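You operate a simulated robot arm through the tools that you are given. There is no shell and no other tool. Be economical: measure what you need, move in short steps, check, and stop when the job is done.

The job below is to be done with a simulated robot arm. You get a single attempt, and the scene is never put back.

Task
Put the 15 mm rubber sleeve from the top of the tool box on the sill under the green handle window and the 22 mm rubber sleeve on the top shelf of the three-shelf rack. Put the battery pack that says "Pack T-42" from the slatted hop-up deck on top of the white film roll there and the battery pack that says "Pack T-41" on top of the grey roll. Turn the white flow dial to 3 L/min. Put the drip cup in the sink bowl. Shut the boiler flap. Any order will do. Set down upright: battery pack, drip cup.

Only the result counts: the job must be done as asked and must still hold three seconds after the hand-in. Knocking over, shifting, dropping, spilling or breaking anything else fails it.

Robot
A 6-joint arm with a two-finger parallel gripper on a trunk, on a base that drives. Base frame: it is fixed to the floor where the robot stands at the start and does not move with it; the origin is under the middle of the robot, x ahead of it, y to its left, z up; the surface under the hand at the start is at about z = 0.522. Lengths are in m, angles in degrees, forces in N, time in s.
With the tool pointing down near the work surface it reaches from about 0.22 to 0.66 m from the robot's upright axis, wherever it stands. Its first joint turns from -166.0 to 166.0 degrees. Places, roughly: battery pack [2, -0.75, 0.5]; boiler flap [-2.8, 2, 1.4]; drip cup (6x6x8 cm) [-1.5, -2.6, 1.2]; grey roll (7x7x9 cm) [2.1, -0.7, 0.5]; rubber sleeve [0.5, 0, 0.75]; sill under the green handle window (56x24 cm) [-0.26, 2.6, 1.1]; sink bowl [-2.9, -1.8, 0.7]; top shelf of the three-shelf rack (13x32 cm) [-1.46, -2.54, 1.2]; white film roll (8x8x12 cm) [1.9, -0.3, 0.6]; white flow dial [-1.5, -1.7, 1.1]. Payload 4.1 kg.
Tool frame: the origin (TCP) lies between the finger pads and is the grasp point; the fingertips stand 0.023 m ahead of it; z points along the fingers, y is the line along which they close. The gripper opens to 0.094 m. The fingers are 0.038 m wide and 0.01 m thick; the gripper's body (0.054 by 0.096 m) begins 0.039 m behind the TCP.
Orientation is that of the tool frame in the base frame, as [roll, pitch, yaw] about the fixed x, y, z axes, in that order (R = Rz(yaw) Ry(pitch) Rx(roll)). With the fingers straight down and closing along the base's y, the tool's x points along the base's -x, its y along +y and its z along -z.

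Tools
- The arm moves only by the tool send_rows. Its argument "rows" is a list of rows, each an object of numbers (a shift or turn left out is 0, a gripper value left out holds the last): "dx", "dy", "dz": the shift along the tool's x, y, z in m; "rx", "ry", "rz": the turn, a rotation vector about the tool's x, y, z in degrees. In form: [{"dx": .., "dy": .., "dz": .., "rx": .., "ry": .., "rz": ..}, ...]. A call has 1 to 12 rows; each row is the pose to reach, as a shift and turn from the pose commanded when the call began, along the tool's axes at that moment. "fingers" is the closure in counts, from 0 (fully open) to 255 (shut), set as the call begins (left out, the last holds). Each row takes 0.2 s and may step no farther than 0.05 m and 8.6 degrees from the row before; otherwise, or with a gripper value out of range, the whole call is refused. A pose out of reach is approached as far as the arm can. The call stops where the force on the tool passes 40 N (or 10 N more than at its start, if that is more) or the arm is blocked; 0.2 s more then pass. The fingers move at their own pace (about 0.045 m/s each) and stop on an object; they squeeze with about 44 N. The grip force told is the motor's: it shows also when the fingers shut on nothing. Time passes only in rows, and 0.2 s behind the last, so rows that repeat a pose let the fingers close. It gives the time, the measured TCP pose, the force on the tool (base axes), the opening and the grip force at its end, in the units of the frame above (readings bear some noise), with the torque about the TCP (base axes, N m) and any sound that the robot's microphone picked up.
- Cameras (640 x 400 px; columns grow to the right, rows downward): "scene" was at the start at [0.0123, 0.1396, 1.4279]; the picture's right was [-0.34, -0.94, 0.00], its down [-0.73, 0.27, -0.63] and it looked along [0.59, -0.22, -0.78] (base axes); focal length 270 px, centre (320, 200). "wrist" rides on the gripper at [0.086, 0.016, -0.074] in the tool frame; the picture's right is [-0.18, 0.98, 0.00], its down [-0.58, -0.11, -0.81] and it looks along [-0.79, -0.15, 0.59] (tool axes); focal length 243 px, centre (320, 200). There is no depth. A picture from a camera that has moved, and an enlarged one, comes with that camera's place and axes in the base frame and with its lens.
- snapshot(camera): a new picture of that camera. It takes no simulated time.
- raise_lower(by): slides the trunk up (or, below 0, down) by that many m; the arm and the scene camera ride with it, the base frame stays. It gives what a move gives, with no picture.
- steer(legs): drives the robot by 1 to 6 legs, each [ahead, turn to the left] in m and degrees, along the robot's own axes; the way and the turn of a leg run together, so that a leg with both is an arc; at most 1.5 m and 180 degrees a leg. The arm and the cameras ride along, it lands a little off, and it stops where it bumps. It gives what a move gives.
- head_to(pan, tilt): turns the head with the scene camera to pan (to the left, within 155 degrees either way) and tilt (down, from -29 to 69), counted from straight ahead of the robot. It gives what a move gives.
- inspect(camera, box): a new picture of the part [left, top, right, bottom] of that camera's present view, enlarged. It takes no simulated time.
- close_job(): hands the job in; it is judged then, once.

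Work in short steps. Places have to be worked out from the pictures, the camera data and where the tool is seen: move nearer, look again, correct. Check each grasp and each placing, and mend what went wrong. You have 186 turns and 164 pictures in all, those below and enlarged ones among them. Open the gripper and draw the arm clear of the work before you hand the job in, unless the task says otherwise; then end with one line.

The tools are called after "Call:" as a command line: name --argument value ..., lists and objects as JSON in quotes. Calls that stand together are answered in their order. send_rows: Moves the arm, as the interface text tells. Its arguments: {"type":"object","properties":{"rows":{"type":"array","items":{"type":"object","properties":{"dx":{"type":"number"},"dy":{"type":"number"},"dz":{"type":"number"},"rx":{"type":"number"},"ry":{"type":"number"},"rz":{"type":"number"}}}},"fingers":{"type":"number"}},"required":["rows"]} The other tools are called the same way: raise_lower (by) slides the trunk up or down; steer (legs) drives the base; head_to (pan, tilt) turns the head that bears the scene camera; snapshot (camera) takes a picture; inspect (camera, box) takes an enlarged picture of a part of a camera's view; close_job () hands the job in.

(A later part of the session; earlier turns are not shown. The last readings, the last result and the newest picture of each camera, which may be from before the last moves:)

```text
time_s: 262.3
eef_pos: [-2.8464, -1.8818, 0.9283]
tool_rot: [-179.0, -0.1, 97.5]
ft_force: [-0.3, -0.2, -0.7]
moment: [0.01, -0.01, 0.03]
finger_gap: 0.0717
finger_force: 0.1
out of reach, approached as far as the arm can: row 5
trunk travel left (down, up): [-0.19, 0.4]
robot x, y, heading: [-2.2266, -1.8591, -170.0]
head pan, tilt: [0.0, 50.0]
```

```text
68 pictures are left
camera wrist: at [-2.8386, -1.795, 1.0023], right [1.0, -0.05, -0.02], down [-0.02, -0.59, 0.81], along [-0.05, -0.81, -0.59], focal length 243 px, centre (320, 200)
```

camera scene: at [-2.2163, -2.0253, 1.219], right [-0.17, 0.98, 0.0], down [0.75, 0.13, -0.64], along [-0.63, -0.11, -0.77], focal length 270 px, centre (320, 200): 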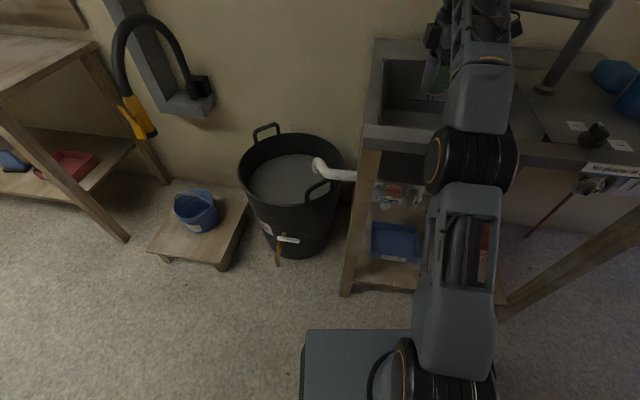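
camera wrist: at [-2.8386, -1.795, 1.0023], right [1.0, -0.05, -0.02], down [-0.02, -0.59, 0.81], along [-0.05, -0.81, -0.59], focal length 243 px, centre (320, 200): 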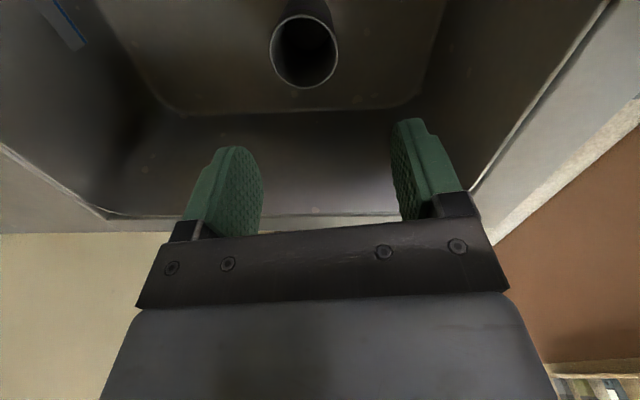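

Cup stands upright in the bowl. Next the dial: raise the trunk and turn east toward the manifold.

Call:
raise_lower --by 0.4

Call:
snapshot --camera "scene"

Call:
steer --legs '[[0, 172]]'

Call:
head_to --pan 0 --tilt 35

Call:
snapshot --camera "scene"

```text
time_s: 266.1
eef_pos: [-2.8465, -1.8819, 1.3296]
tool_rot: [-179.0, -0.1, 97.6]
ft_force: [0.3, 0.2, -0.1]
moment: [0.01, -0.01, 0.04]
finger_gap: 0.072
finger_force: 0.1
trunk travel left (down, up): [-0.59, 0.0]
robot x, y, heading: [-2.2322, -1.8568, -169.9]
head pan, tilt: [0.0, 50.0]
```

```text
67 pictures are left
camera scene: at [-2.2165, -2.0253, 1.6189], right [-0.17, 0.98, 0.0], down [0.75, 0.13, -0.64], along [-0.63, -0.11, -0.77], focal length 270 px, centre (320, 200)
```

scene: 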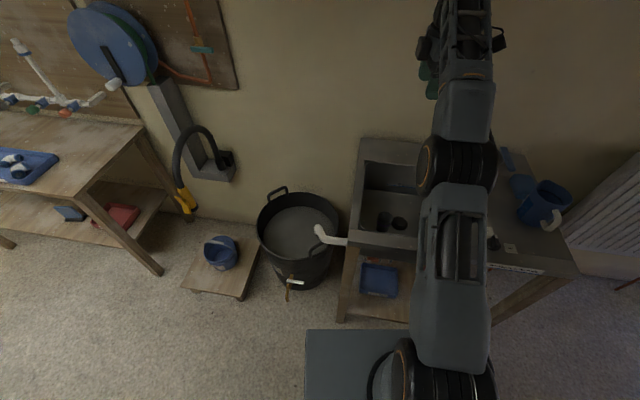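

```text
time_s: 273.7
eef_pos: [-1.6122, -1.8612, 1.3286]
tool_rot: [-178.8, 0.0, -85.2]
ft_force: [0.2, -0.2, 0.8]
moment: [-0.01, -0.03, -0.01]
finger_gap: 0.0718
finger_force: 0.1
trunk travel left (down, up): [-0.59, 0.0]
robot x, y, heading: [-2.233, -1.854, 7.6]
head pan, tilt: [0.0, 50.0]
```

```text
time_s: 274.5
eef_pos: [-1.6123, -1.8618, 1.3277]
tool_rot: [-178.9, 0.0, -85.2]
ft_force: [1.0, 0.2, 0.3]
moment: [0.0, 0.0, -0.03]
finger_gap: 0.0718
finger_force: 0.1
trunk travel left (down, up): [-0.59, 0.0]
robot x, y, heading: [-2.2311, -1.8589, 7.0]
head pan, tilt: [0.0, 35.0]
```

```text
66 pictures are left
camera scene: at [-2.2218, -1.6898, 1.6406], right [0.13, -0.99, 0.0], down [-0.57, -0.07, -0.82], along [0.81, 0.1, -0.57], focal length 270 px, centre (320, 200)
```

scene: 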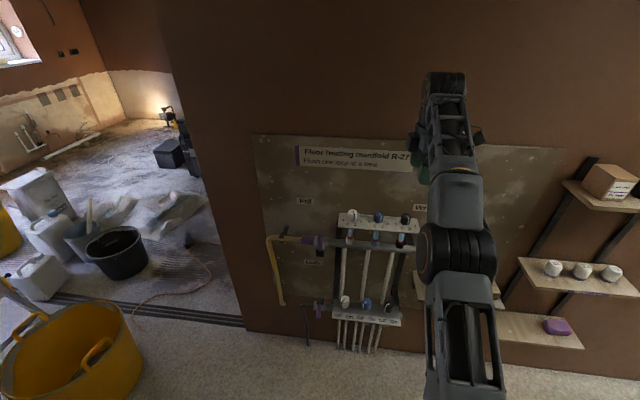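

Call:
inspect --camera "scene" --box '[320, 195, 430, 265]'

```text
5.71 times, centred on (375, 230) of scene
camera zoom: at [-2.2218, -1.6898, 1.6406], right [0.13, -0.99, 0.0], down [-0.57, -0.07, -0.82], along [0.81, 0.1, -0.57], focal length 1545 px, centre (6, 29)
```

zoom: 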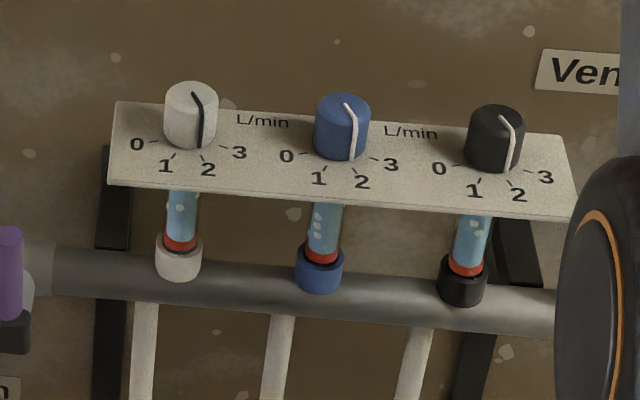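

White knob (currently near 2, tick spacing ≈43°, increasing anticlockwise) is at about (−1.477,−1.710), z 1.04–1.08. I rotate the tool so the camera faces me and approach.

Call:
send_rows --rows '[{"rz": 8.5}, {"rz": 17}, {"rz": 25.5}, {"rz": 34}, {"rz": 42.5}, {"rz": 51}, {"rz": 59.5}, {"rz": 68}, {"rz": 76.5}, {"rz": 85}, {"rz": 93.5}, {"rz": 102}]'

Call:
send_rows --rows '[{"rz": 7.5, "rx": -1}, {"rz": 15, "rx": -1}]'

Call:
steer --legs '[[0, 8], [0.13, 0]]'

Call:
raise_lower --by -0.12

Call:
snapshot --camera "wrist"

```text
time_s: 277.1
eef_pos: [-1.6128, -1.8617, 1.3298]
tool_rot: [179.9, 1.2, 172.7]
ft_force: [1.0, -0.7, 0.4]
moment: [0.01, -0.02, 0.01]
finger_gap: 0.0717
finger_force: 0.0
trunk travel left (down, up): [-0.59, 0.0]
robot x, y, heading: [-2.2291, -1.8552, 7.1]
head pan, tilt: [0.0, 35.0]
```

```text
time_s: 277.7
eef_pos: [-1.612, -1.8625, 1.3284]
tool_rot: [178.6, 0.9, 157.9]
ft_force: [0.1, 0.7, 0.0]
moment: [-0.03, -0.02, -0.04]
finger_gap: 0.072
finger_force: 0.1
trunk travel left (down, up): [-0.59, 0.0]
robot x, y, heading: [-2.2299, -1.8595, 7.2]
head pan, tilt: [0.0, 35.0]
```

```text
time_s: 279.6
eef_pos: [-1.492, -1.7402, 1.3276]
tool_rot: [178.6, 0.9, 166.0]
ft_force: [1.1, -0.2, -0.6]
moment: [-0.02, 0.03, 0.03]
finger_gap: 0.0717
finger_force: 0.2
trunk travel left (down, up): [-0.59, 0.0]
robot x, y, heading: [-2.1059, -1.8258, 15.7]
head pan, tilt: [0.0, 35.0]
```

```text
time_s: 281.1
eef_pos: [-1.4933, -1.7402, 1.2086]
tool_rot: [178.7, 0.9, 166.1]
ft_force: [0.6, -0.2, 0.1]
moment: [-0.03, -0.01, 0.02]
finger_gap: 0.072
finger_force: 0.0
trunk travel left (down, up): [-0.47, 0.12]
robot x, y, heading: [-2.1034, -1.8247, 15.4]
head pan, tilt: [0.0, 35.0]
```

```text
64 pictures are left
camera wrist: at [-1.5748, -1.7063, 1.2815], right [0.42, 0.91, 0.03], down [0.52, -0.26, 0.81], along [0.75, -0.32, -0.58], focal length 243 px, centre (320, 200)
```

wrist: 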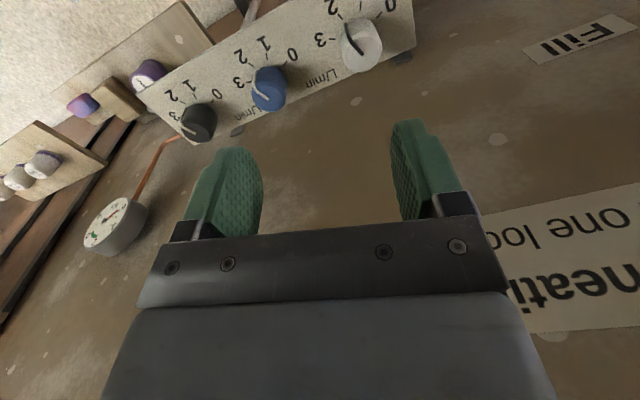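

Knob confirmed at (−1.476,−1.708). I centre above it and lower to z≈1.12 for a check.

Call:
send_rows --rows '[{"dx": -0.0086, "dy": 0.0348, "dz": 0.02, "rx": 1.3, "ry": 0.9}, {"dx": -0.0086, "dy": 0.0348, "dz": 0.05, "rx": 1.3, "ry": 0.9}, {"dx": -0.0086, "dy": 0.0348, "dz": 0.085, "rx": 1.3, "ry": 0.9}]'

Call:
snapshot --camera "wrist"

Call:
inspect --camera "scene" --box '[320, 160, 480, 280]'

```text
time_s: 281.9
eef_pos: [-1.4757, -1.708, 1.1236]
tool_rot: [179.8, 0.0, 166.0]
ft_force: [0.0, -0.4, 0.4]
moment: [-0.03, 0.03, -0.02]
finger_gap: 0.0718
finger_force: 0.1
out of reach, approached as far as the arm can: row 1
trunk travel left (down, up): [-0.47, 0.12]
robot x, y, heading: [-2.1067, -1.823, 15.5]
head pan, tilt: [0.0, 35.0]
```

```text
63 pictures are left
camera wrist: at [-1.5557, -1.6721, 1.1973], right [0.42, 0.91, 0.0], down [0.54, -0.25, 0.81], along [0.73, -0.33, -0.59], focal length 243 px, centre (320, 200)
```

wrist: 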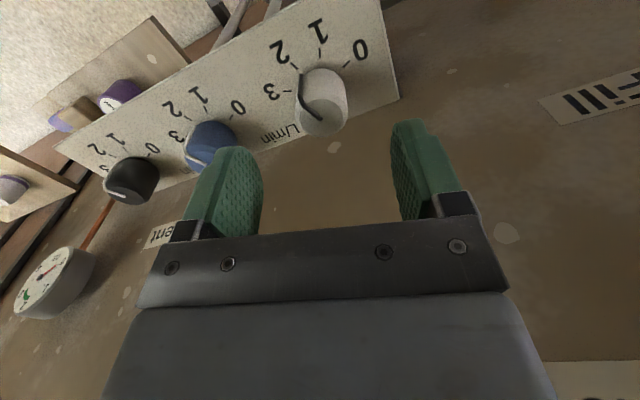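

```text
3.33 times, centred on (400, 220) of scene
camera zoom: at [-2.1219, -1.6567, 1.5207], right [0.27, -0.96, 0.0], down [-0.55, -0.15, -0.82], along [0.79, 0.22, -0.57], focal length 901 px, centre (53, 133)
```

zoom: 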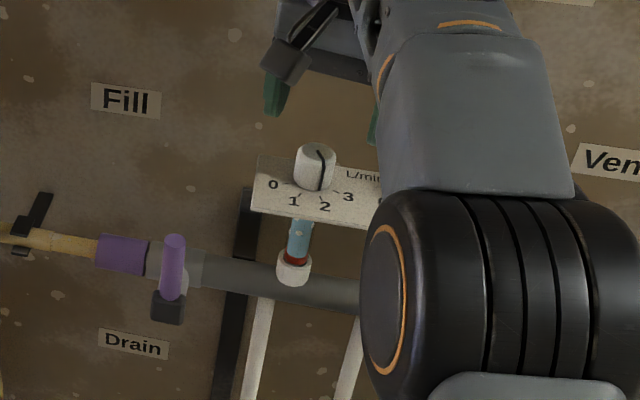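

Call:
inspect --camera "wrist" --box '[250, 10, 410, 150]'

```text
2.86 times, centred on (330, 80) of wrist
camera zoom: at [-1.5557, -1.6721, 1.1973], right [0.42, 0.91, 0.0], down [0.54, -0.25, 0.81], along [0.73, -0.33, -0.59], focal length 693 px, centre (291, 543)
```

zoom: 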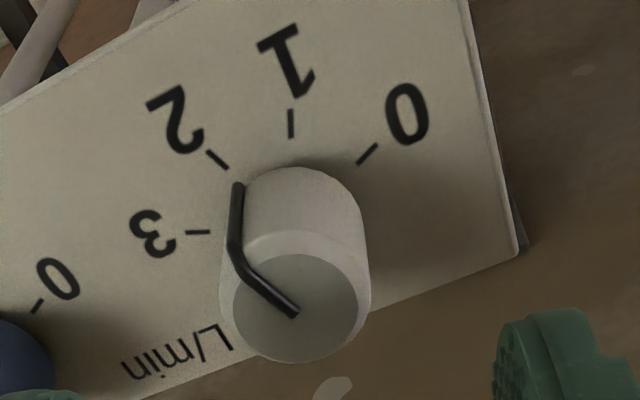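

Dial centre (−1.4762,−1.7077); ticks at 45° spacing; pointer exactly at 2. I descend, grip the knob, and turn the tool 45° anticlockwise.

Call:
send_rows --rows '[{"dz": 0.02}, {"dz": 0.04}, {"dz": 0.05}]'

Call:
send_rows --rows '[{}, {}, {}, {}, {}]' --fingers 255

Call:
send_rows --rows '[{"rz": -5}, {"rz": -10}, {"rz": -15}, {"rz": -20}, {"rz": -25}, {"rz": -30}, {"rz": -35}, {"rz": -40}, {"rz": -45}, {"rz": -45}]'

Call:
snapshot --camera "wrist"

```text
time_s: 282.7
eef_pos: [-1.4752, -1.7075, 1.0761]
tool_rot: [179.9, 0.0, 166.0]
ft_force: [-1.1, 0.8, -0.7]
moment: [0.01, 0.03, 0.01]
finger_gap: 0.072
finger_force: 0.1
trunk travel left (down, up): [-0.47, 0.12]
robot x, y, heading: [-2.1091, -1.8225, 15.5]
head pan, tilt: [0.0, 35.0]
```

```text
time_s: 283.9
eef_pos: [-1.4754, -1.7066, 1.0754]
tool_rot: [180.0, 0.0, 166.0]
ft_force: [1.2, 1.7, -0.6]
moment: [-0.08, -0.07, 0.02]
finger_gap: 0.0317
finger_force: 44.9
trunk travel left (down, up): [-0.47, 0.12]
robot x, y, heading: [-2.1035, -1.8232, 15.3]
head pan, tilt: [0.0, 35.0]
```

```text
time_s: 286.1
eef_pos: [-1.4753, -1.7067, 1.0751]
tool_rot: [180.0, 0.2, -148.9]
ft_force: [-2.5, 5.5, 5.0]
moment: [0.35, -0.48, -0.01]
finger_gap: 0.0314
finger_force: 45.2
trunk travel left (down, up): [-0.47, 0.12]
robot x, y, heading: [-2.1053, -1.8246, 15.6]
head pan, tilt: [0.0, 35.0]
```

```text
60 pictures are left
camera wrist: at [-1.5576, -1.738, 1.149], right [-0.35, 0.94, 0.0], down [0.55, 0.21, 0.81], along [0.76, 0.28, -0.59], focal length 243 px, centre (320, 200)
```

wrist: 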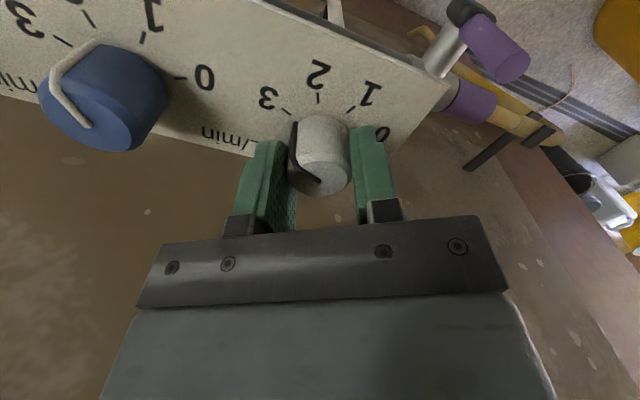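

The pointer is now at the "3" tick. I release, rise, and verify.

Call:
send_rows --rows '[{}, {}, {}]' --fingers 80

Call:
send_rows --rows '[{"dz": -0.03}, {"dz": -0.06}]'

Call:
inspect --camera "wrist" --box '[200, 0, 440, 170]'

```text
time_s: 286.9
eef_pos: [-1.4762, -1.7075, 1.0753]
tool_rot: [179.9, 0.1, -149.0]
ft_force: [0.6, -0.1, -0.5]
moment: [0.02, -0.01, 0.02]
finger_gap: 0.0645
finger_force: 0.1
trunk travel left (down, up): [-0.47, 0.12]
robot x, y, heading: [-2.1053, -1.822, 15.5]
head pan, tilt: [0.0, 35.0]
```

```text
time_s: 287.5
eef_pos: [-1.4727, -1.7072, 1.1339]
tool_rot: [179.8, 0.1, -149.0]
ft_force: [0.2, -0.3, 0.1]
moment: [0.0, -0.01, 0.01]
finger_gap: 0.0648
finger_force: 0.3
trunk travel left (down, up): [-0.47, 0.12]
robot x, y, heading: [-2.1085, -1.8225, 15.3]
head pan, tilt: [0.0, 35.0]
```

```text
2.35 times, centred on (320, 85) of wrist
camera zoom: at [-1.5562, -1.7391, 1.208], right [-0.35, 0.94, 0.0], down [0.55, 0.2, 0.81], along [0.76, 0.28, -0.59], focal length 571 px, centre (320, 471)
```

zoom: 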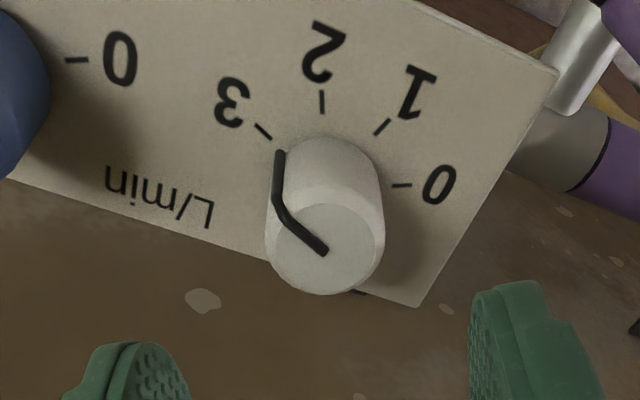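

The white dial points at 3. Next, the packs: I back away and drive to the gap line.

Call:
send_rows --rows '[{"dz": -0.03}, {"dz": -0.06}]' --fingers 0

Call:
steer --legs '[[-0.15, 0], [0, 54], [0.82, 0], [0, -43.2]]'

Call:
head_to --pan 0 --tilt 55

Call:
snapshot --camera "scene"

```text
time_s: 288.1
eef_pos: [-1.4876, -1.7102, 1.1848]
tool_rot: [179.9, -0.2, -149.0]
ft_force: [0.6, -0.2, -0.6]
moment: [-0.02, 0.04, -0.02]
finger_gap: 0.0941
finger_force: 0.0
out of reach, approached as far as the arm can: row 2
trunk travel left (down, up): [-0.47, 0.12]
robot x, y, heading: [-2.1045, -1.8271, 15.4]
head pan, tilt: [0.0, 35.0]
```

```text
time_s: 297.8
eef_pos: [-1.3495, -0.8812, 1.1858]
tool_rot: [179.9, 0.0, -139.7]
ft_force: [0.7, -0.4, -0.5]
moment: [0.0, 0.01, -0.02]
finger_gap: 0.094
finger_force: 0.0
trunk travel left (down, up): [-0.47, 0.12]
robot x, y, heading: [-1.9406, -1.0958, 24.9]
head pan, tilt: [0.0, 35.0]
```

```text
time_s: 298.7
eef_pos: [-1.3505, -0.8823, 1.1868]
tool_rot: [180.0, 0.2, -139.7]
ft_force: [-0.6, 0.3, -0.8]
moment: [0.01, 0.01, 0.04]
finger_gap: 0.094
finger_force: 0.2
trunk travel left (down, up): [-0.47, 0.12]
robot x, y, heading: [-1.9429, -1.0938, 24.6]
head pan, tilt: [0.0, 55.0]
```

```text
58 pictures are left
camera scene: at [-1.9987, -0.9377, 1.4925], right [0.42, -0.91, 0.0], down [-0.74, -0.34, -0.57], along [0.52, 0.24, -0.82], focal length 270 px, centre (320, 200)
```

scene: 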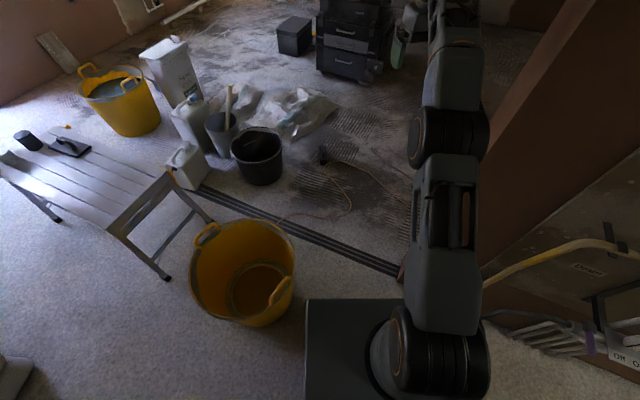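

Clearances are balanced with a 0.9° left turn. I drive through in steps.

Call:
steer --legs '[[0, 0.9], [0.35, 0]]'

Call:
steer --legs '[[0.3, 0]]'

Call:
steer --legs '[[0.25, 0]]'

```text
time_s: 301.3
eef_pos: [-1.0326, -0.7116, 1.1863]
tool_rot: [-180.0, 0.1, -138.5]
ft_force: [0.1, 0.0, -0.1]
moment: [0.01, 0.0, 0.0]
finger_gap: 0.0938
finger_force: 0.0
trunk travel left (down, up): [-0.47, 0.12]
robot x, y, heading: [-1.618, -0.9357, 25.7]
head pan, tilt: [0.0, 55.0]
```

```text
time_s: 303.3
eef_pos: [-0.7668, -0.5799, 1.1859]
tool_rot: [179.8, 0.0, -138.3]
ft_force: [-0.2, -0.5, -0.3]
moment: [0.02, -0.01, -0.01]
finger_gap: 0.0938
finger_force: 0.1
trunk travel left (down, up): [-0.47, 0.12]
robot x, y, heading: [-1.3564, -0.8093, 26.2]
head pan, tilt: [0.0, 55.0]
```

```text
time_s: 305.1
eef_pos: [-0.5418, -0.4715, 1.1841]
tool_rot: [179.9, -0.1, -138.4]
ft_force: [0.5, 1.1, -0.8]
moment: [0.0, -0.02, 0.0]
finger_gap: 0.0936
finger_force: 0.0
trunk travel left (down, up): [-0.47, 0.12]
robot x, y, heading: [-1.1265, -0.6961, 26.1]
head pan, tilt: [0.0, 55.0]
```

Through the gap. I continue east around the south of the tool box toward the hop-up.

Call:
steer --legs '[[0.09, 0], [0, -40.5], [0.77, 0], [0, 14.4], [1.2, 0]]'

Call:
head_to --pan 15 --tilt 40

Call:
snapshot --camera "scene"

```text
time_s: 318.5
eef_pos: [1.542, -0.8947, 1.1855]
tool_rot: [179.9, 0.2, -164.6]
ft_force: [-0.7, 0.2, 0.5]
moment: [-0.01, -0.01, 0.03]
finger_gap: 0.0942
finger_force: 0.1
trunk travel left (down, up): [-0.47, 0.12]
robot x, y, heading: [0.9163, -0.8422, -0.3]
head pan, tilt: [0.0, 55.0]
```

```text
time_s: 319.3
eef_pos: [1.5416, -0.8955, 1.1847]
tool_rot: [180.0, -0.1, -164.5]
ft_force: [0.3, 1.0, 0.2]
moment: [-0.02, 0.01, -0.03]
finger_gap: 0.094
finger_force: 0.1
trunk travel left (down, up): [-0.47, 0.12]
robot x, y, heading: [0.9191, -0.8398, 0.2]
head pan, tilt: [15.0, 40.0]
```

```text
57 pictures are left
camera scene: at [0.94, -0.6523, 1.5131], right [0.26, -0.97, 0.0], down [-0.62, -0.17, -0.77], along [0.74, 0.2, -0.64], focal length 270 px, centre (320, 200)
```

scene: 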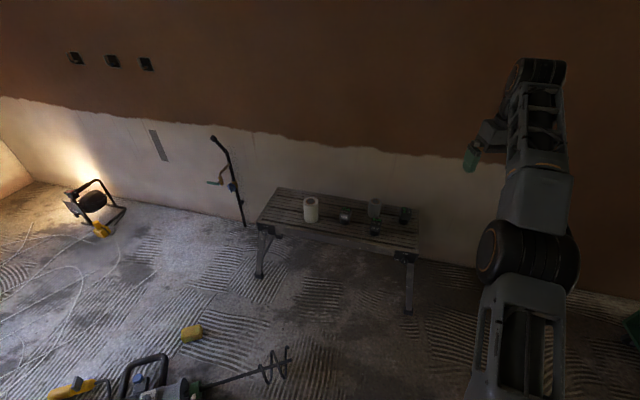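

Call:
inspect --camera "scene" --box '[250, 180, 430, 260]'

```text
3.56 times, centred on (340, 220) of scene
camera zoom: at [0.94, -0.6523, 1.5131], right [0.26, -0.97, 0.0], down [-0.62, -0.17, -0.77], along [0.74, 0.2, -0.64], focal length 962 px, centre (249, 129)
```

zoom: 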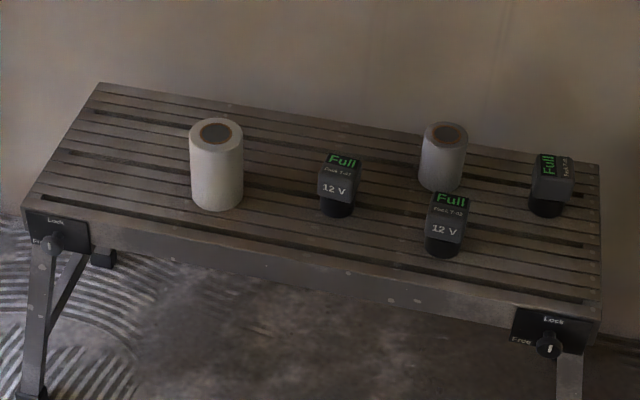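

Three packs are on the deck; I drive closer to read labels and take positions.

Call:
steer --legs '[[0, 25.6], [0.54, 0], [0, -25.6]]'

Call:
head_to --pan -5 --tilt 50

Call:
snapshot --camera "scene"

Call:
snapshot --camera "wrist"

```text
time_s: 322.8
eef_pos: [1.8273, -0.4685, 1.1892]
tool_rot: [180.0, 0.3, -139.0]
ft_force: [1.1, 0.5, -1.9]
moment: [-0.03, 0.14, 0.03]
finger_gap: 0.094
finger_force: 0.1
trunk travel left (down, up): [-0.47, 0.12]
robot x, y, heading: [1.2322, -0.6897, 25.8]
head pan, tilt: [15.0, 40.0]
stopped in leg 2: the robot was blocked; the commanded pose is now the measured one
```

```text
time_s: 323.6
eef_pos: [1.8214, -0.4701, 1.1925]
tool_rot: [-179.9, 0.7, -138.9]
ft_force: [0.1, 0.1, 0.2]
moment: [0.01, 0.03, 0.0]
finger_gap: 0.0939
finger_force: 0.0
trunk travel left (down, up): [-0.47, 0.12]
robot x, y, heading: [1.2373, -0.6887, 25.9]
head pan, tilt: [-5.0, 50.0]
```

```text
55 pictures are left
camera scene: at [1.1835, -0.5378, 1.499], right [0.35, -0.94, 0.0], down [-0.72, -0.27, -0.64], along [0.6, 0.23, -0.77], focal length 270 px, centre (320, 200)
```

scene: 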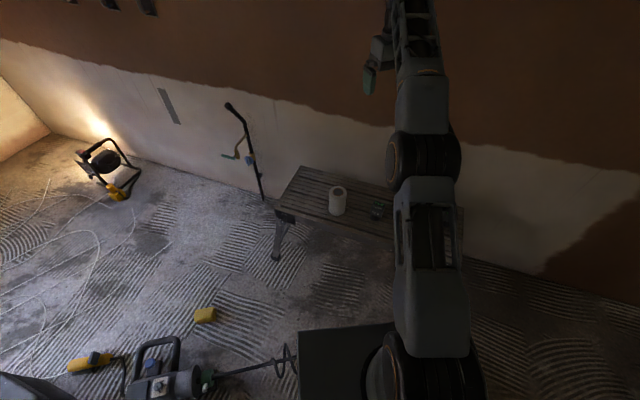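

```text
54 pictures are left
camera wrist: at [1.7462, -0.5156, 1.266], right [-0.51, 0.86, 0.0], down [0.5, 0.3, 0.81], along [0.7, 0.41, -0.58], focal length 243 px, centre (320, 200)
```

wrist: 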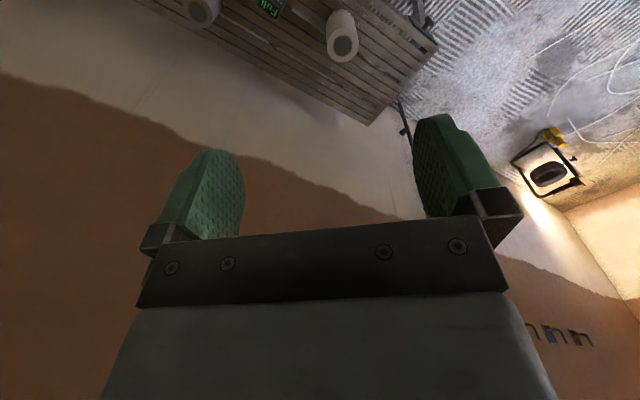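

The base touched the mixer's whisk on the floor at my left. I back off, straighten, and go in farther south.

Call:
steer --legs '[[-0.15, 0], [0, -28]]'

Call:
head_to --pan 25 --tilt 55

Call:
snapshot --camera "scene"

```text
time_s: 326.4
eef_pos: [1.7225, -0.8385, 1.1937]
tool_rot: [-179.9, 0.6, -167.3]
ft_force: [0.2, 0.1, 0.1]
moment: [0.03, -0.01, -0.01]
finger_gap: 0.0943
finger_force: 0.1
trunk travel left (down, up): [-0.47, 0.12]
robot x, y, heading: [1.1029, -0.7553, -2.6]
head pan, tilt: [-5.0, 50.0]
```

```text
time_s: 327.4
eef_pos: [1.7224, -0.8372, 1.1937]
tool_rot: [-179.9, 0.5, -167.4]
ft_force: [0.3, 0.7, -0.1]
moment: [-0.03, 0.02, 0.0]
finger_gap: 0.094
finger_force: 0.1
trunk travel left (down, up): [-0.47, 0.12]
robot x, y, heading: [1.1058, -0.7513, -3.1]
head pan, tilt: [25.0, 55.0]
```

```text
53 pictures are left
camera scene: at [1.12, -0.556, 1.4925], right [0.38, -0.93, 0.0], down [-0.76, -0.31, -0.57], along [0.53, 0.22, -0.82], focal length 270 px, centre (320, 200)
```

scene: 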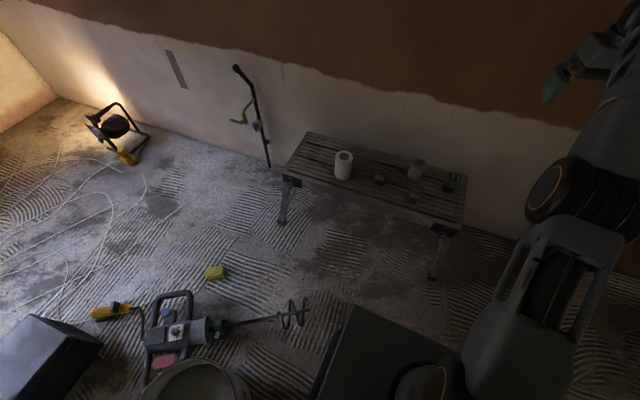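

The whisk hasn't moved. I advance 0.28 m and take close pictures.

Call:
steer --legs '[[0, 2.5], [0.28, 0]]'

Call:
head_to --pan 10 --tilt 50

Call:
snapshot --camera "scene"

Call:
inspect --camera "scene" --box '[240, 100, 440, 225]'

```text
time_s: 329.7
eef_pos: [2.0078, -0.8109, 1.1933]
tool_rot: [-179.9, 0.6, -164.9]
ft_force: [0.9, 0.5, -0.3]
moment: [-0.02, -0.01, -0.02]
finger_gap: 0.0939
finger_force: 0.1
trunk travel left (down, up): [-0.47, 0.12]
robot x, y, heading: [1.3847, -0.755, -0.2]
head pan, tilt: [25.0, 55.0]
```

```text
time_s: 330.5
eef_pos: [2.005, -0.8121, 1.1947]
tool_rot: [-179.9, 0.6, -164.8]
ft_force: [-0.2, 0.2, -0.4]
moment: [0.05, 0.02, -0.02]
finger_gap: 0.094
finger_force: 0.1
trunk travel left (down, up): [-0.47, 0.12]
robot x, y, heading: [1.3851, -0.7561, -0.2]
head pan, tilt: [10.0, 50.0]
```

```text
52 pictures are left
camera scene: at [1.4019, -0.5738, 1.4989], right [0.17, -0.99, 0.0], down [-0.76, -0.13, -0.64], along [0.63, 0.11, -0.77], focal length 270 px, centre (320, 200)
```

scene: 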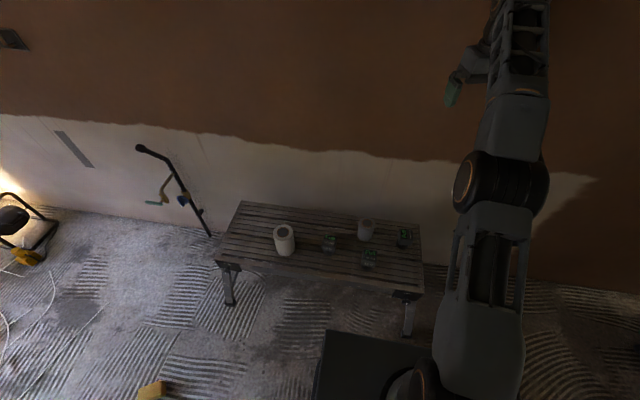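

```text
3.20 times, centred on (340, 162) of scene
camera zoom: at [1.4019, -0.5738, 1.4989], right [0.17, -0.99, 0.0], down [-0.76, -0.13, -0.64], along [0.63, 0.11, -0.77], focal length 865 px, centre (256, 320)
```

zoom: 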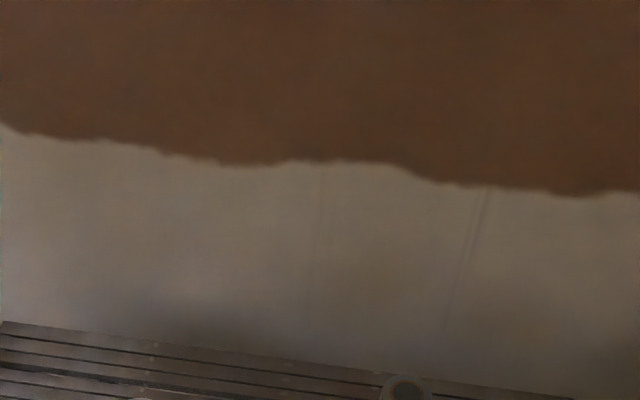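

Call:
inspect --camera "scene" --box '[255, 205, 425, 285]'

Call:
inspect --camera "scene" --box '[315, 215, 425, 275]'

```text
3.76 times, centred on (340, 245) of scene
camera zoom: at [1.4019, -0.5738, 1.4989], right [0.17, -0.99, 0.0], down [-0.76, -0.13, -0.64], along [0.63, 0.11, -0.77], focal length 1018 px, centre (245, 31)
```

zoom: 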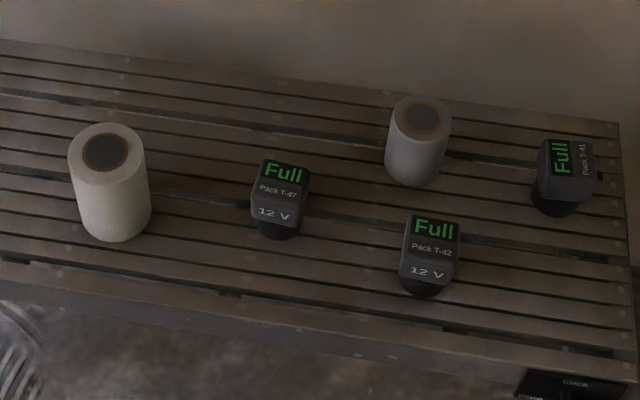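

```text
5.82 times, centred on (370, 245) of scene
camera zoom: at [1.4019, -0.5738, 1.4989], right [0.17, -0.99, 0.0], down [-0.76, -0.13, -0.64], along [0.63, 0.11, -0.77], focal length 1573 px, centre (29, -62)
```

zoom: 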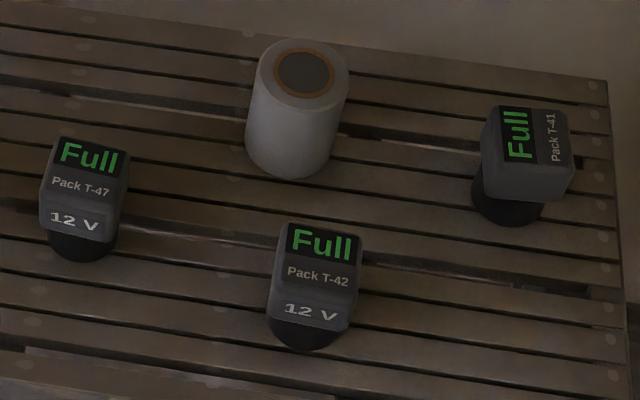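

Labels read: T-47 (left), T-42 (front middle, ≈(1.911,−0.671)), T-41 (right, ≈(2.05,−0.81)); white roll top ≈(1.94,−0.335,0.627), grey ≈(2.06,−0.65,0.597). I lower the trunk and go above T-42.

Call:
raise_lower --by -0.35

Call:
send_rows --rows '[{"dx": 0.0135, "dy": 0.04, "rz": 5.8}, {"dx": 0.027, "dy": 0.08, "rz": 11.6}, {"dx": 0.04, "dy": 0.12, "rz": 17.4}, {"dx": 0.054, "dy": 0.1606, "rz": 23.1}]'

Call:
snapshot --camera "wrist"

```text
time_s: 333.9
eef_pos: [2.0068, -0.8117, 0.8423]
tool_rot: [-180.0, 0.7, -164.9]
ft_force: [-0.2, 0.2, 0.2]
moment: [-0.01, 0.02, 0.0]
finger_gap: 0.0939
finger_force: 0.0
trunk travel left (down, up): [-0.12, 0.47]
robot x, y, heading: [1.3843, -0.7557, -0.4]
head pan, tilt: [10.0, 50.0]
```

```text
time_s: 334.9
eef_pos: [1.9128, -0.672, 0.8405]
tool_rot: [179.9, 0.6, 172.0]
ft_force: [0.4, 0.0, -0.4]
moment: [0.02, 0.0, -0.04]
finger_gap: 0.094
finger_force: 0.0
trunk travel left (down, up): [-0.12, 0.47]
robot x, y, heading: [1.3827, -0.7493, -0.1]
head pan, tilt: [10.0, 50.0]
```

```text
48 pictures are left
camera wrist: at [1.8299, -0.6445, 0.9135], right [0.32, 0.95, 0.0], down [0.55, -0.19, 0.81], along [0.77, -0.26, -0.58], focal length 243 px, centre (320, 200)
```

wrist: 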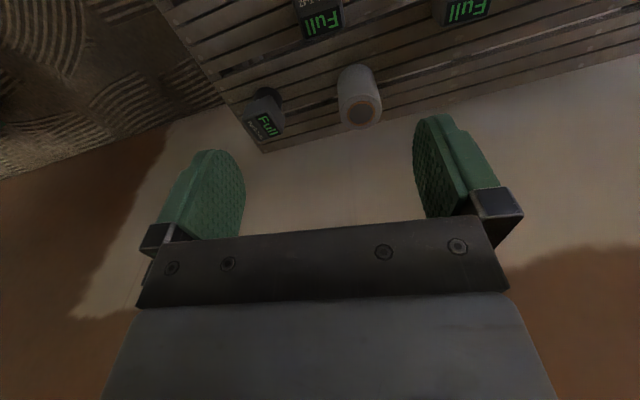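

Call:
send_rows --rows '[{"dz": 0.045, "ry": 0.6}, {"dz": 0.09, "ry": 0.6}, {"dz": 0.13, "ry": 0.6}]'

Call:
snapshot --camera "wrist"

Call:
inspect --camera "scene" --box '[255, 185, 425, 285]'

```text
time_s: 335.7
eef_pos: [1.9144, -0.668, 0.7129]
tool_rot: [179.9, 0.0, 172.1]
ft_force: [-0.1, -0.1, -0.1]
moment: [-0.02, 0.0, 0.0]
finger_gap: 0.0941
finger_force: 0.1
trunk travel left (down, up): [-0.12, 0.47]
robot x, y, heading: [1.3819, -0.7522, -0.4]
head pan, tilt: [10.0, 50.0]
```

```text
47 pictures are left
camera wrist: at [1.8305, -0.6422, 0.7875], right [0.32, 0.95, 0.0], down [0.56, -0.19, 0.81], along [0.76, -0.26, -0.59], focal length 243 px, centre (320, 200)
```

wrist: 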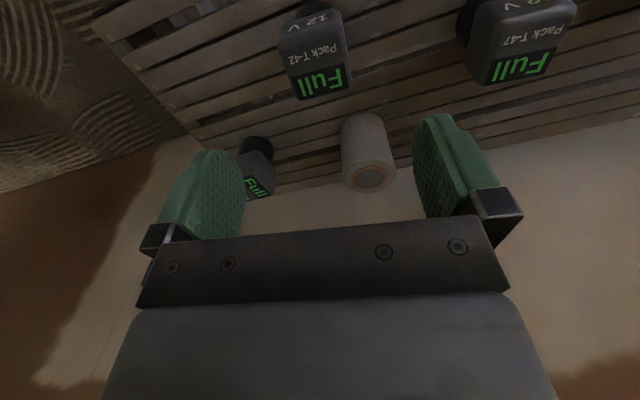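

```text
3.76 times, centred on (340, 235) of scene
camera zoom: at [1.4017, -0.5739, 1.149], right [0.17, -0.99, 0.0], down [-0.75, -0.13, -0.64], along [0.63, 0.11, -0.77], focal length 1018 px, centre (245, 68)
```

zoom: 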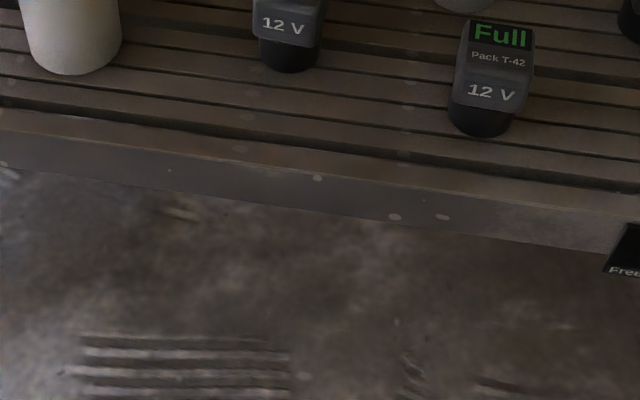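

T-42 block is centred at ≈(1.913,−0.674), top ≈0.60. I adjust and descend to z≈0.578, then grip.

Call:
send_rows --rows '[{"dy": -0.006, "dz": 0.04}, {"dy": -0.006, "dz": 0.08}, {"dy": -0.006, "dz": 0.11}, {"dy": -0.006, "dz": 0.135}]'

Call:
snapshot --camera "wrist"

```text
time_s: 336.7
eef_pos: [1.9129, -0.6759, 0.5772]
tool_rot: [179.9, 0.0, 172.1]
ft_force: [0.8, -0.6, -0.6]
moment: [-0.02, -0.01, -0.02]
finger_gap: 0.094
finger_force: 0.0
trunk travel left (down, up): [-0.12, 0.47]
robot x, y, heading: [1.3869, -0.7546, -0.4]
head pan, tilt: [10.0, 50.0]
```

```text
45 pictures are left
camera wrist: at [1.8297, -0.6486, 0.6518], right [0.32, 0.95, 0.0], down [0.56, -0.19, 0.81], along [0.76, -0.25, -0.59], focal length 243 px, centre (320, 200)
```

wrist: 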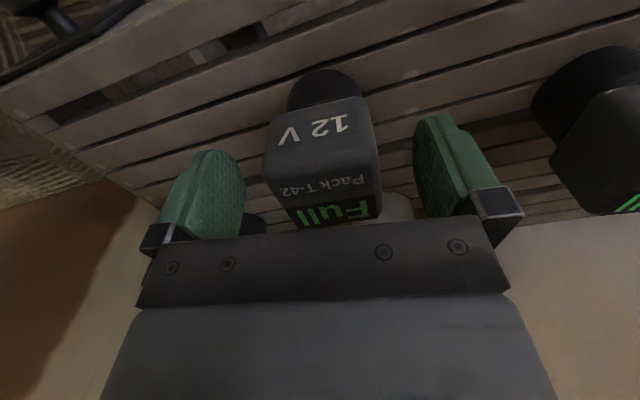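

Call:
send_rows --rows '[{}, {}, {}, {}, {}]' --fingers 255

Call:
send_rows --rows '[{"dz": -0.02}, {"dz": -0.06}, {"dz": -0.1}, {"dz": -0.14}, {"dz": -0.18}]'

Call:
snapshot --camera "wrist"

```text
time_s: 337.9
eef_pos: [1.9119, -0.6763, 0.5783]
tool_rot: [179.9, 0.0, 172.1]
ft_force: [0.8, 0.5, 1.3]
moment: [-0.06, 0.01, -0.04]
finger_gap: 0.0536
finger_force: 44.3
trunk travel left (down, up): [-0.12, 0.47]
robot x, y, heading: [1.383, -0.7545, -0.4]
head pan, tilt: [10.0, 50.0]
```

```text
time_s: 339.1
eef_pos: [1.9104, -0.6764, 0.755]
tool_rot: [179.9, -0.1, 172.1]
ft_force: [0.1, 0.2, -3.0]
moment: [0.0, 0.01, 0.01]
finger_gap: 0.0539
finger_force: 44.2
trunk travel left (down, up): [-0.12, 0.47]
robot x, y, heading: [1.3851, -0.7502, -0.0]
head pan, tilt: [10.0, 50.0]
```

```text
44 pictures are left
camera wrist: at [1.8285, -0.6491, 0.8292], right [0.32, 0.95, 0.0], down [0.56, -0.19, 0.81], along [0.76, -0.25, -0.59], focal length 243 px, centre (320, 200)
```

wrist: 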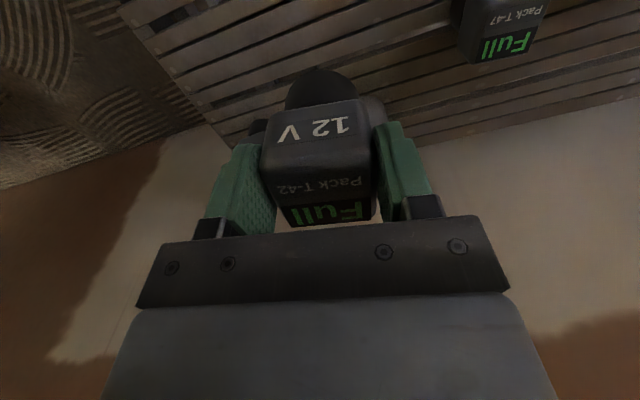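

T-42 is held (≈3 N). I re-measure the white roll from the lower camera position.

Call:
inspect --camera "scene" --box '[220, 150, 380, 270]'

```text
3.33 times, centred on (300, 210) of scene
camera zoom: at [1.4023, -0.5738, 1.1489], right [0.17, -0.99, 0.0], down [-0.76, -0.13, -0.64], along [0.63, 0.11, -0.77], focal length 901 px, centre (387, 167)
```

zoom: 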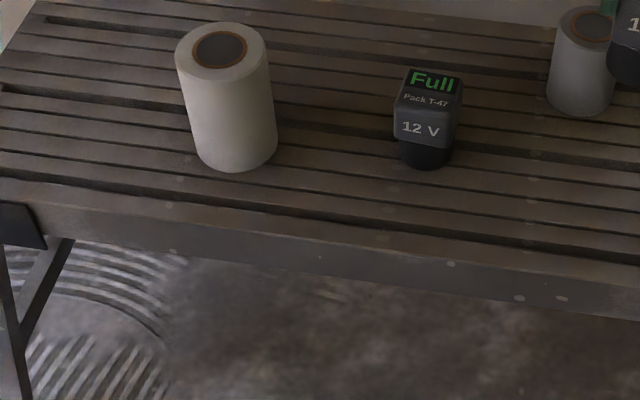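

Core looks filled; white roll top is (1.945,−0.335,0.619). I drive 7 cm forward for reach, then carry the pack over the roll.

Call:
steer --legs '[[0.07, 0]]'

Call:
send_rows --rows '[{"dz": -0.02, "dx": 0.01, "dy": 0.045}, {"dz": -0.02, "dx": 0.02, "dy": 0.09}, {"dz": -0.02, "dx": 0.03, "dy": 0.135}, {"dz": -0.02, "dx": 0.04, "dy": 0.18}, {"dz": -0.02, "dx": 0.05, "dy": 0.225}, {"dz": -0.02, "dx": 0.06, "dy": 0.27}]'

```text
time_s: 340.1
eef_pos: [1.9827, -0.6758, 0.7542]
tool_rot: [179.8, -0.1, 172.1]
ft_force: [-1.1, 0.7, -2.8]
moment: [0.01, 0.04, -0.04]
finger_gap: 0.0535
finger_force: 43.6
trunk travel left (down, up): [-0.12, 0.47]
robot x, y, heading: [1.4574, -0.7529, -0.2]
head pan, tilt: [10.0, 50.0]
```

```text
refused: row 1 steps farther than a row can; nothing moved
```

Call:
send_rows --rows '[{"dz": -0.015, "dx": 0.01, "dy": 0.04}, {"dz": -0.02, "dx": 0.02, "dy": 0.085}, {"dz": -0.02, "dx": 0.03, "dy": 0.13}, {"dz": -0.02, "dx": 0.04, "dy": 0.175}, {"dz": -0.02, "dx": 0.05, "dy": 0.22}, {"dz": -0.02, "dx": 0.06, "dy": 0.265}, {"dz": -0.02, "dx": 0.072, "dy": 0.305}, {"dz": -0.02, "dx": 0.0819, "dy": 0.3338}]'

Call:
snapshot --camera "wrist"

Call:
head_to --pan 20 --tilt 45

Call:
snapshot --camera "scene"

```text
time_s: 341.9
eef_pos: [1.9429, -0.3382, 0.7739]
tool_rot: [-180.0, -0.1, 172.1]
ft_force: [-1.1, -0.8, -1.9]
moment: [0.02, 0.05, -0.01]
finger_gap: 0.0537
finger_force: 43.9
out of reach, approached as far as the arm can: row 8
trunk travel left (down, up): [-0.12, 0.47]
robot x, y, heading: [1.4562, -0.7545, -0.4]
head pan, tilt: [10.0, 50.0]
```

```text
42 pictures are left
camera wrist: at [1.8609, -0.3107, 0.8482], right [0.32, 0.95, 0.0], down [0.56, -0.19, 0.81], along [0.76, -0.26, -0.59], focal length 243 px, centre (320, 200)
```

wrist: 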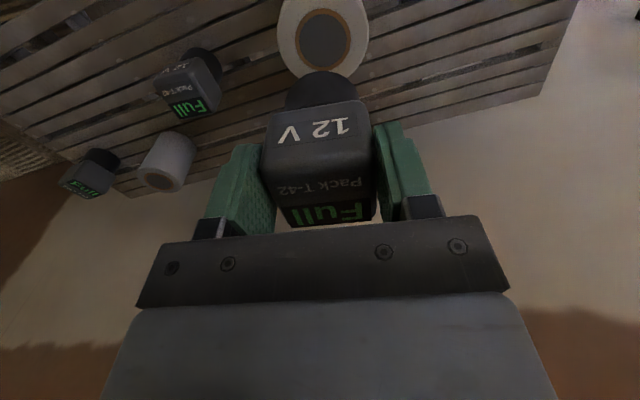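

```text
time_s: 342.6
eef_pos: [1.9428, -0.3383, 0.7746]
tool_rot: [179.9, 0.0, 172.1]
ft_force: [-0.6, -0.1, -3.7]
moment: [-0.01, 0.0, 0.01]
finger_gap: 0.0539
finger_force: 43.4
trunk travel left (down, up): [-0.12, 0.47]
robot x, y, heading: [1.4548, -0.754, -0.1]
head pan, tilt: [20.0, 45.0]
```

```text
41 pictures are left
camera scene: at [1.4737, -0.5595, 1.1558], right [0.34, -0.94, 0.0], down [-0.67, -0.24, -0.71], along [0.67, 0.24, -0.71], focal length 270 px, centre (320, 200)
```

scene: 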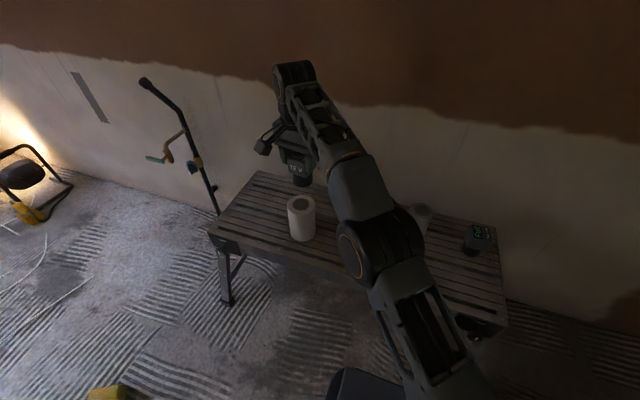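

Roll top is confirmed at (1.945,−0.334). Small shift, then lower to contact.

Call:
send_rows --rows '[{"dx": -0.0034, "dy": 0.0046, "dz": 0.025}, {"dx": -0.0034, "dy": 0.0046, "dz": 0.05}, {"dx": -0.0034, "dy": 0.0046, "dz": 0.06}]'

Call:
snapshot --camera "wrist"

Call:
inspect --camera "scene" --box '[240, 120, 360, 250]'

```text
time_s: 343.4
eef_pos: [1.9482, -0.3325, 0.714]
tool_rot: [179.9, 0.0, 172.1]
ft_force: [-0.2, -0.3, -2.1]
moment: [-0.01, 0.04, 0.03]
finger_gap: 0.0538
finger_force: 44.2
trunk travel left (down, up): [-0.12, 0.47]
robot x, y, heading: [1.4546, -0.7521, -0.0]
head pan, tilt: [20.0, 45.0]
```

```text
40 pictures are left
camera wrist: at [1.8651, -0.3068, 0.7879], right [0.32, 0.95, 0.0], down [0.56, -0.19, 0.81], along [0.76, -0.25, -0.59], focal length 243 px, centre (320, 200)
```

wrist: 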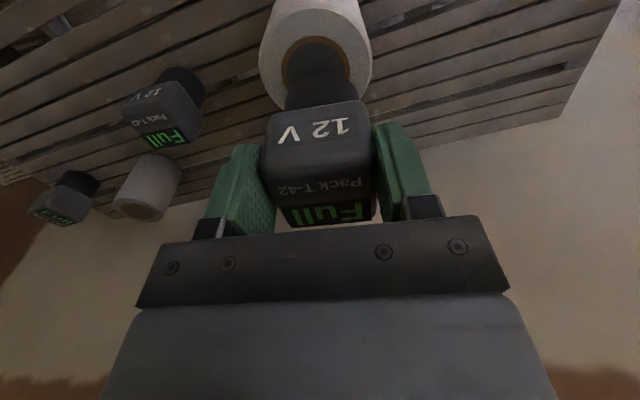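

```text
3.08 times, centred on (300, 185) of scene
camera zoom: at [1.4736, -0.5595, 1.1558], right [0.34, -0.94, 0.0], down [-0.67, -0.24, -0.71], along [0.67, 0.24, -0.71], focal length 832 px, centre (382, 246)
```

zoom: 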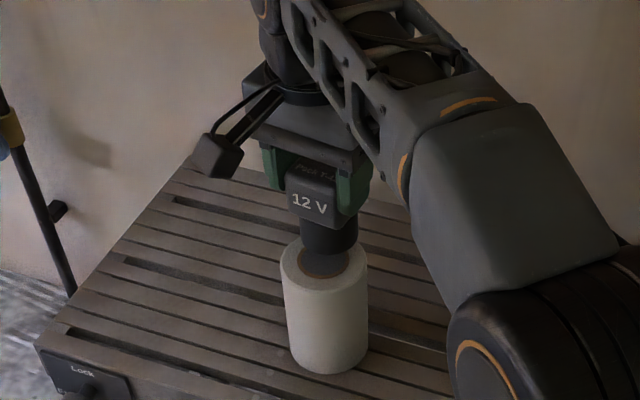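

Stem (≈5.3 cm) is wider than the core, so it will rest on top. I nudge 5 mm back and lower to contact.

Call:
send_rows --rows '[{"dx": 0.005, "dz": 0.004}, {"dx": 0.005, "dz": 0.008}, {"dx": 0.005, "dz": 0.012}, {"dx": 0.005, "dz": 0.016}, {"dx": 0.005, "dz": 0.02}, {"dx": 0.005, "dz": 0.024}, {"dx": 0.005, "dz": 0.028}]'

Call:
inspect --camera "scene" --box '[240, 120, 360, 250]'

```text
time_s: 345.0
eef_pos: [1.9425, -0.3311, 0.6977]
tool_rot: [179.2, 0.6, 172.1]
ft_force: [-2.3, -2.0, 16.5]
moment: [-0.43, 0.36, -0.03]
finger_gap: 0.0537
finger_force: 44.3
trunk travel left (down, up): [-0.12, 0.47]
robot x, y, heading: [1.4545, -0.7521, -0.5]
head pan, tilt: [20.0, 45.0]
stopped in row 7: the force on the tool passed its limit at 43 N (the readings are from after the stop); the commanded pose is now the measured one
```

```text
3.08 times, centred on (300, 185) of scene
camera zoom: at [1.4724, -0.5606, 1.1559], right [0.34, -0.94, 0.0], down [-0.66, -0.24, -0.71], along [0.67, 0.24, -0.71], focal length 832 px, centre (382, 246)
```

zoom: 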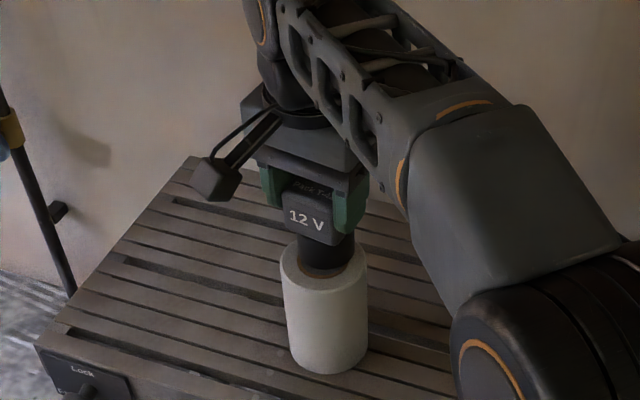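

Contact as predicted, but the stem sits ~1.3 cm too far from me on the roll. I lift 8 mm, shift back, and set down again.

Call:
send_rows --rows '[{"dz": -0.005}, {"dz": -0.01}, {"dz": -0.01, "dx": 0.0106, "dy": -0.0056}, {"dz": -0.01, "dx": 0.0106, "dy": -0.0056, "rx": 0.8, "ry": 0.6}]'

Call:
inspect --camera "scene" --box '[260, 170, 340, 240]'

```text
time_s: 346.0
eef_pos: [1.9325, -0.3369, 0.7044]
tool_rot: [-179.8, -0.1, 172.1]
ft_force: [-0.6, -0.8, -3.4]
moment: [-0.02, 0.01, -0.02]
finger_gap: 0.0536
finger_force: 44.0
trunk travel left (down, up): [-0.12, 0.47]
robot x, y, heading: [1.4563, -0.7514, -0.3]
head pan, tilt: [20.0, 45.0]
```

```text
5.71 times, centred on (300, 205) of scene
camera zoom: at [1.4736, -0.5595, 1.1558], right [0.34, -0.94, 0.0], down [-0.67, -0.24, -0.71], along [0.67, 0.24, -0.71], focal length 1545 px, centre (434, 171)
```

zoom: 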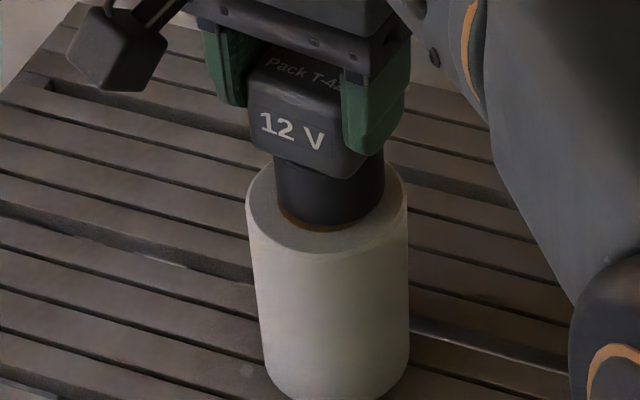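

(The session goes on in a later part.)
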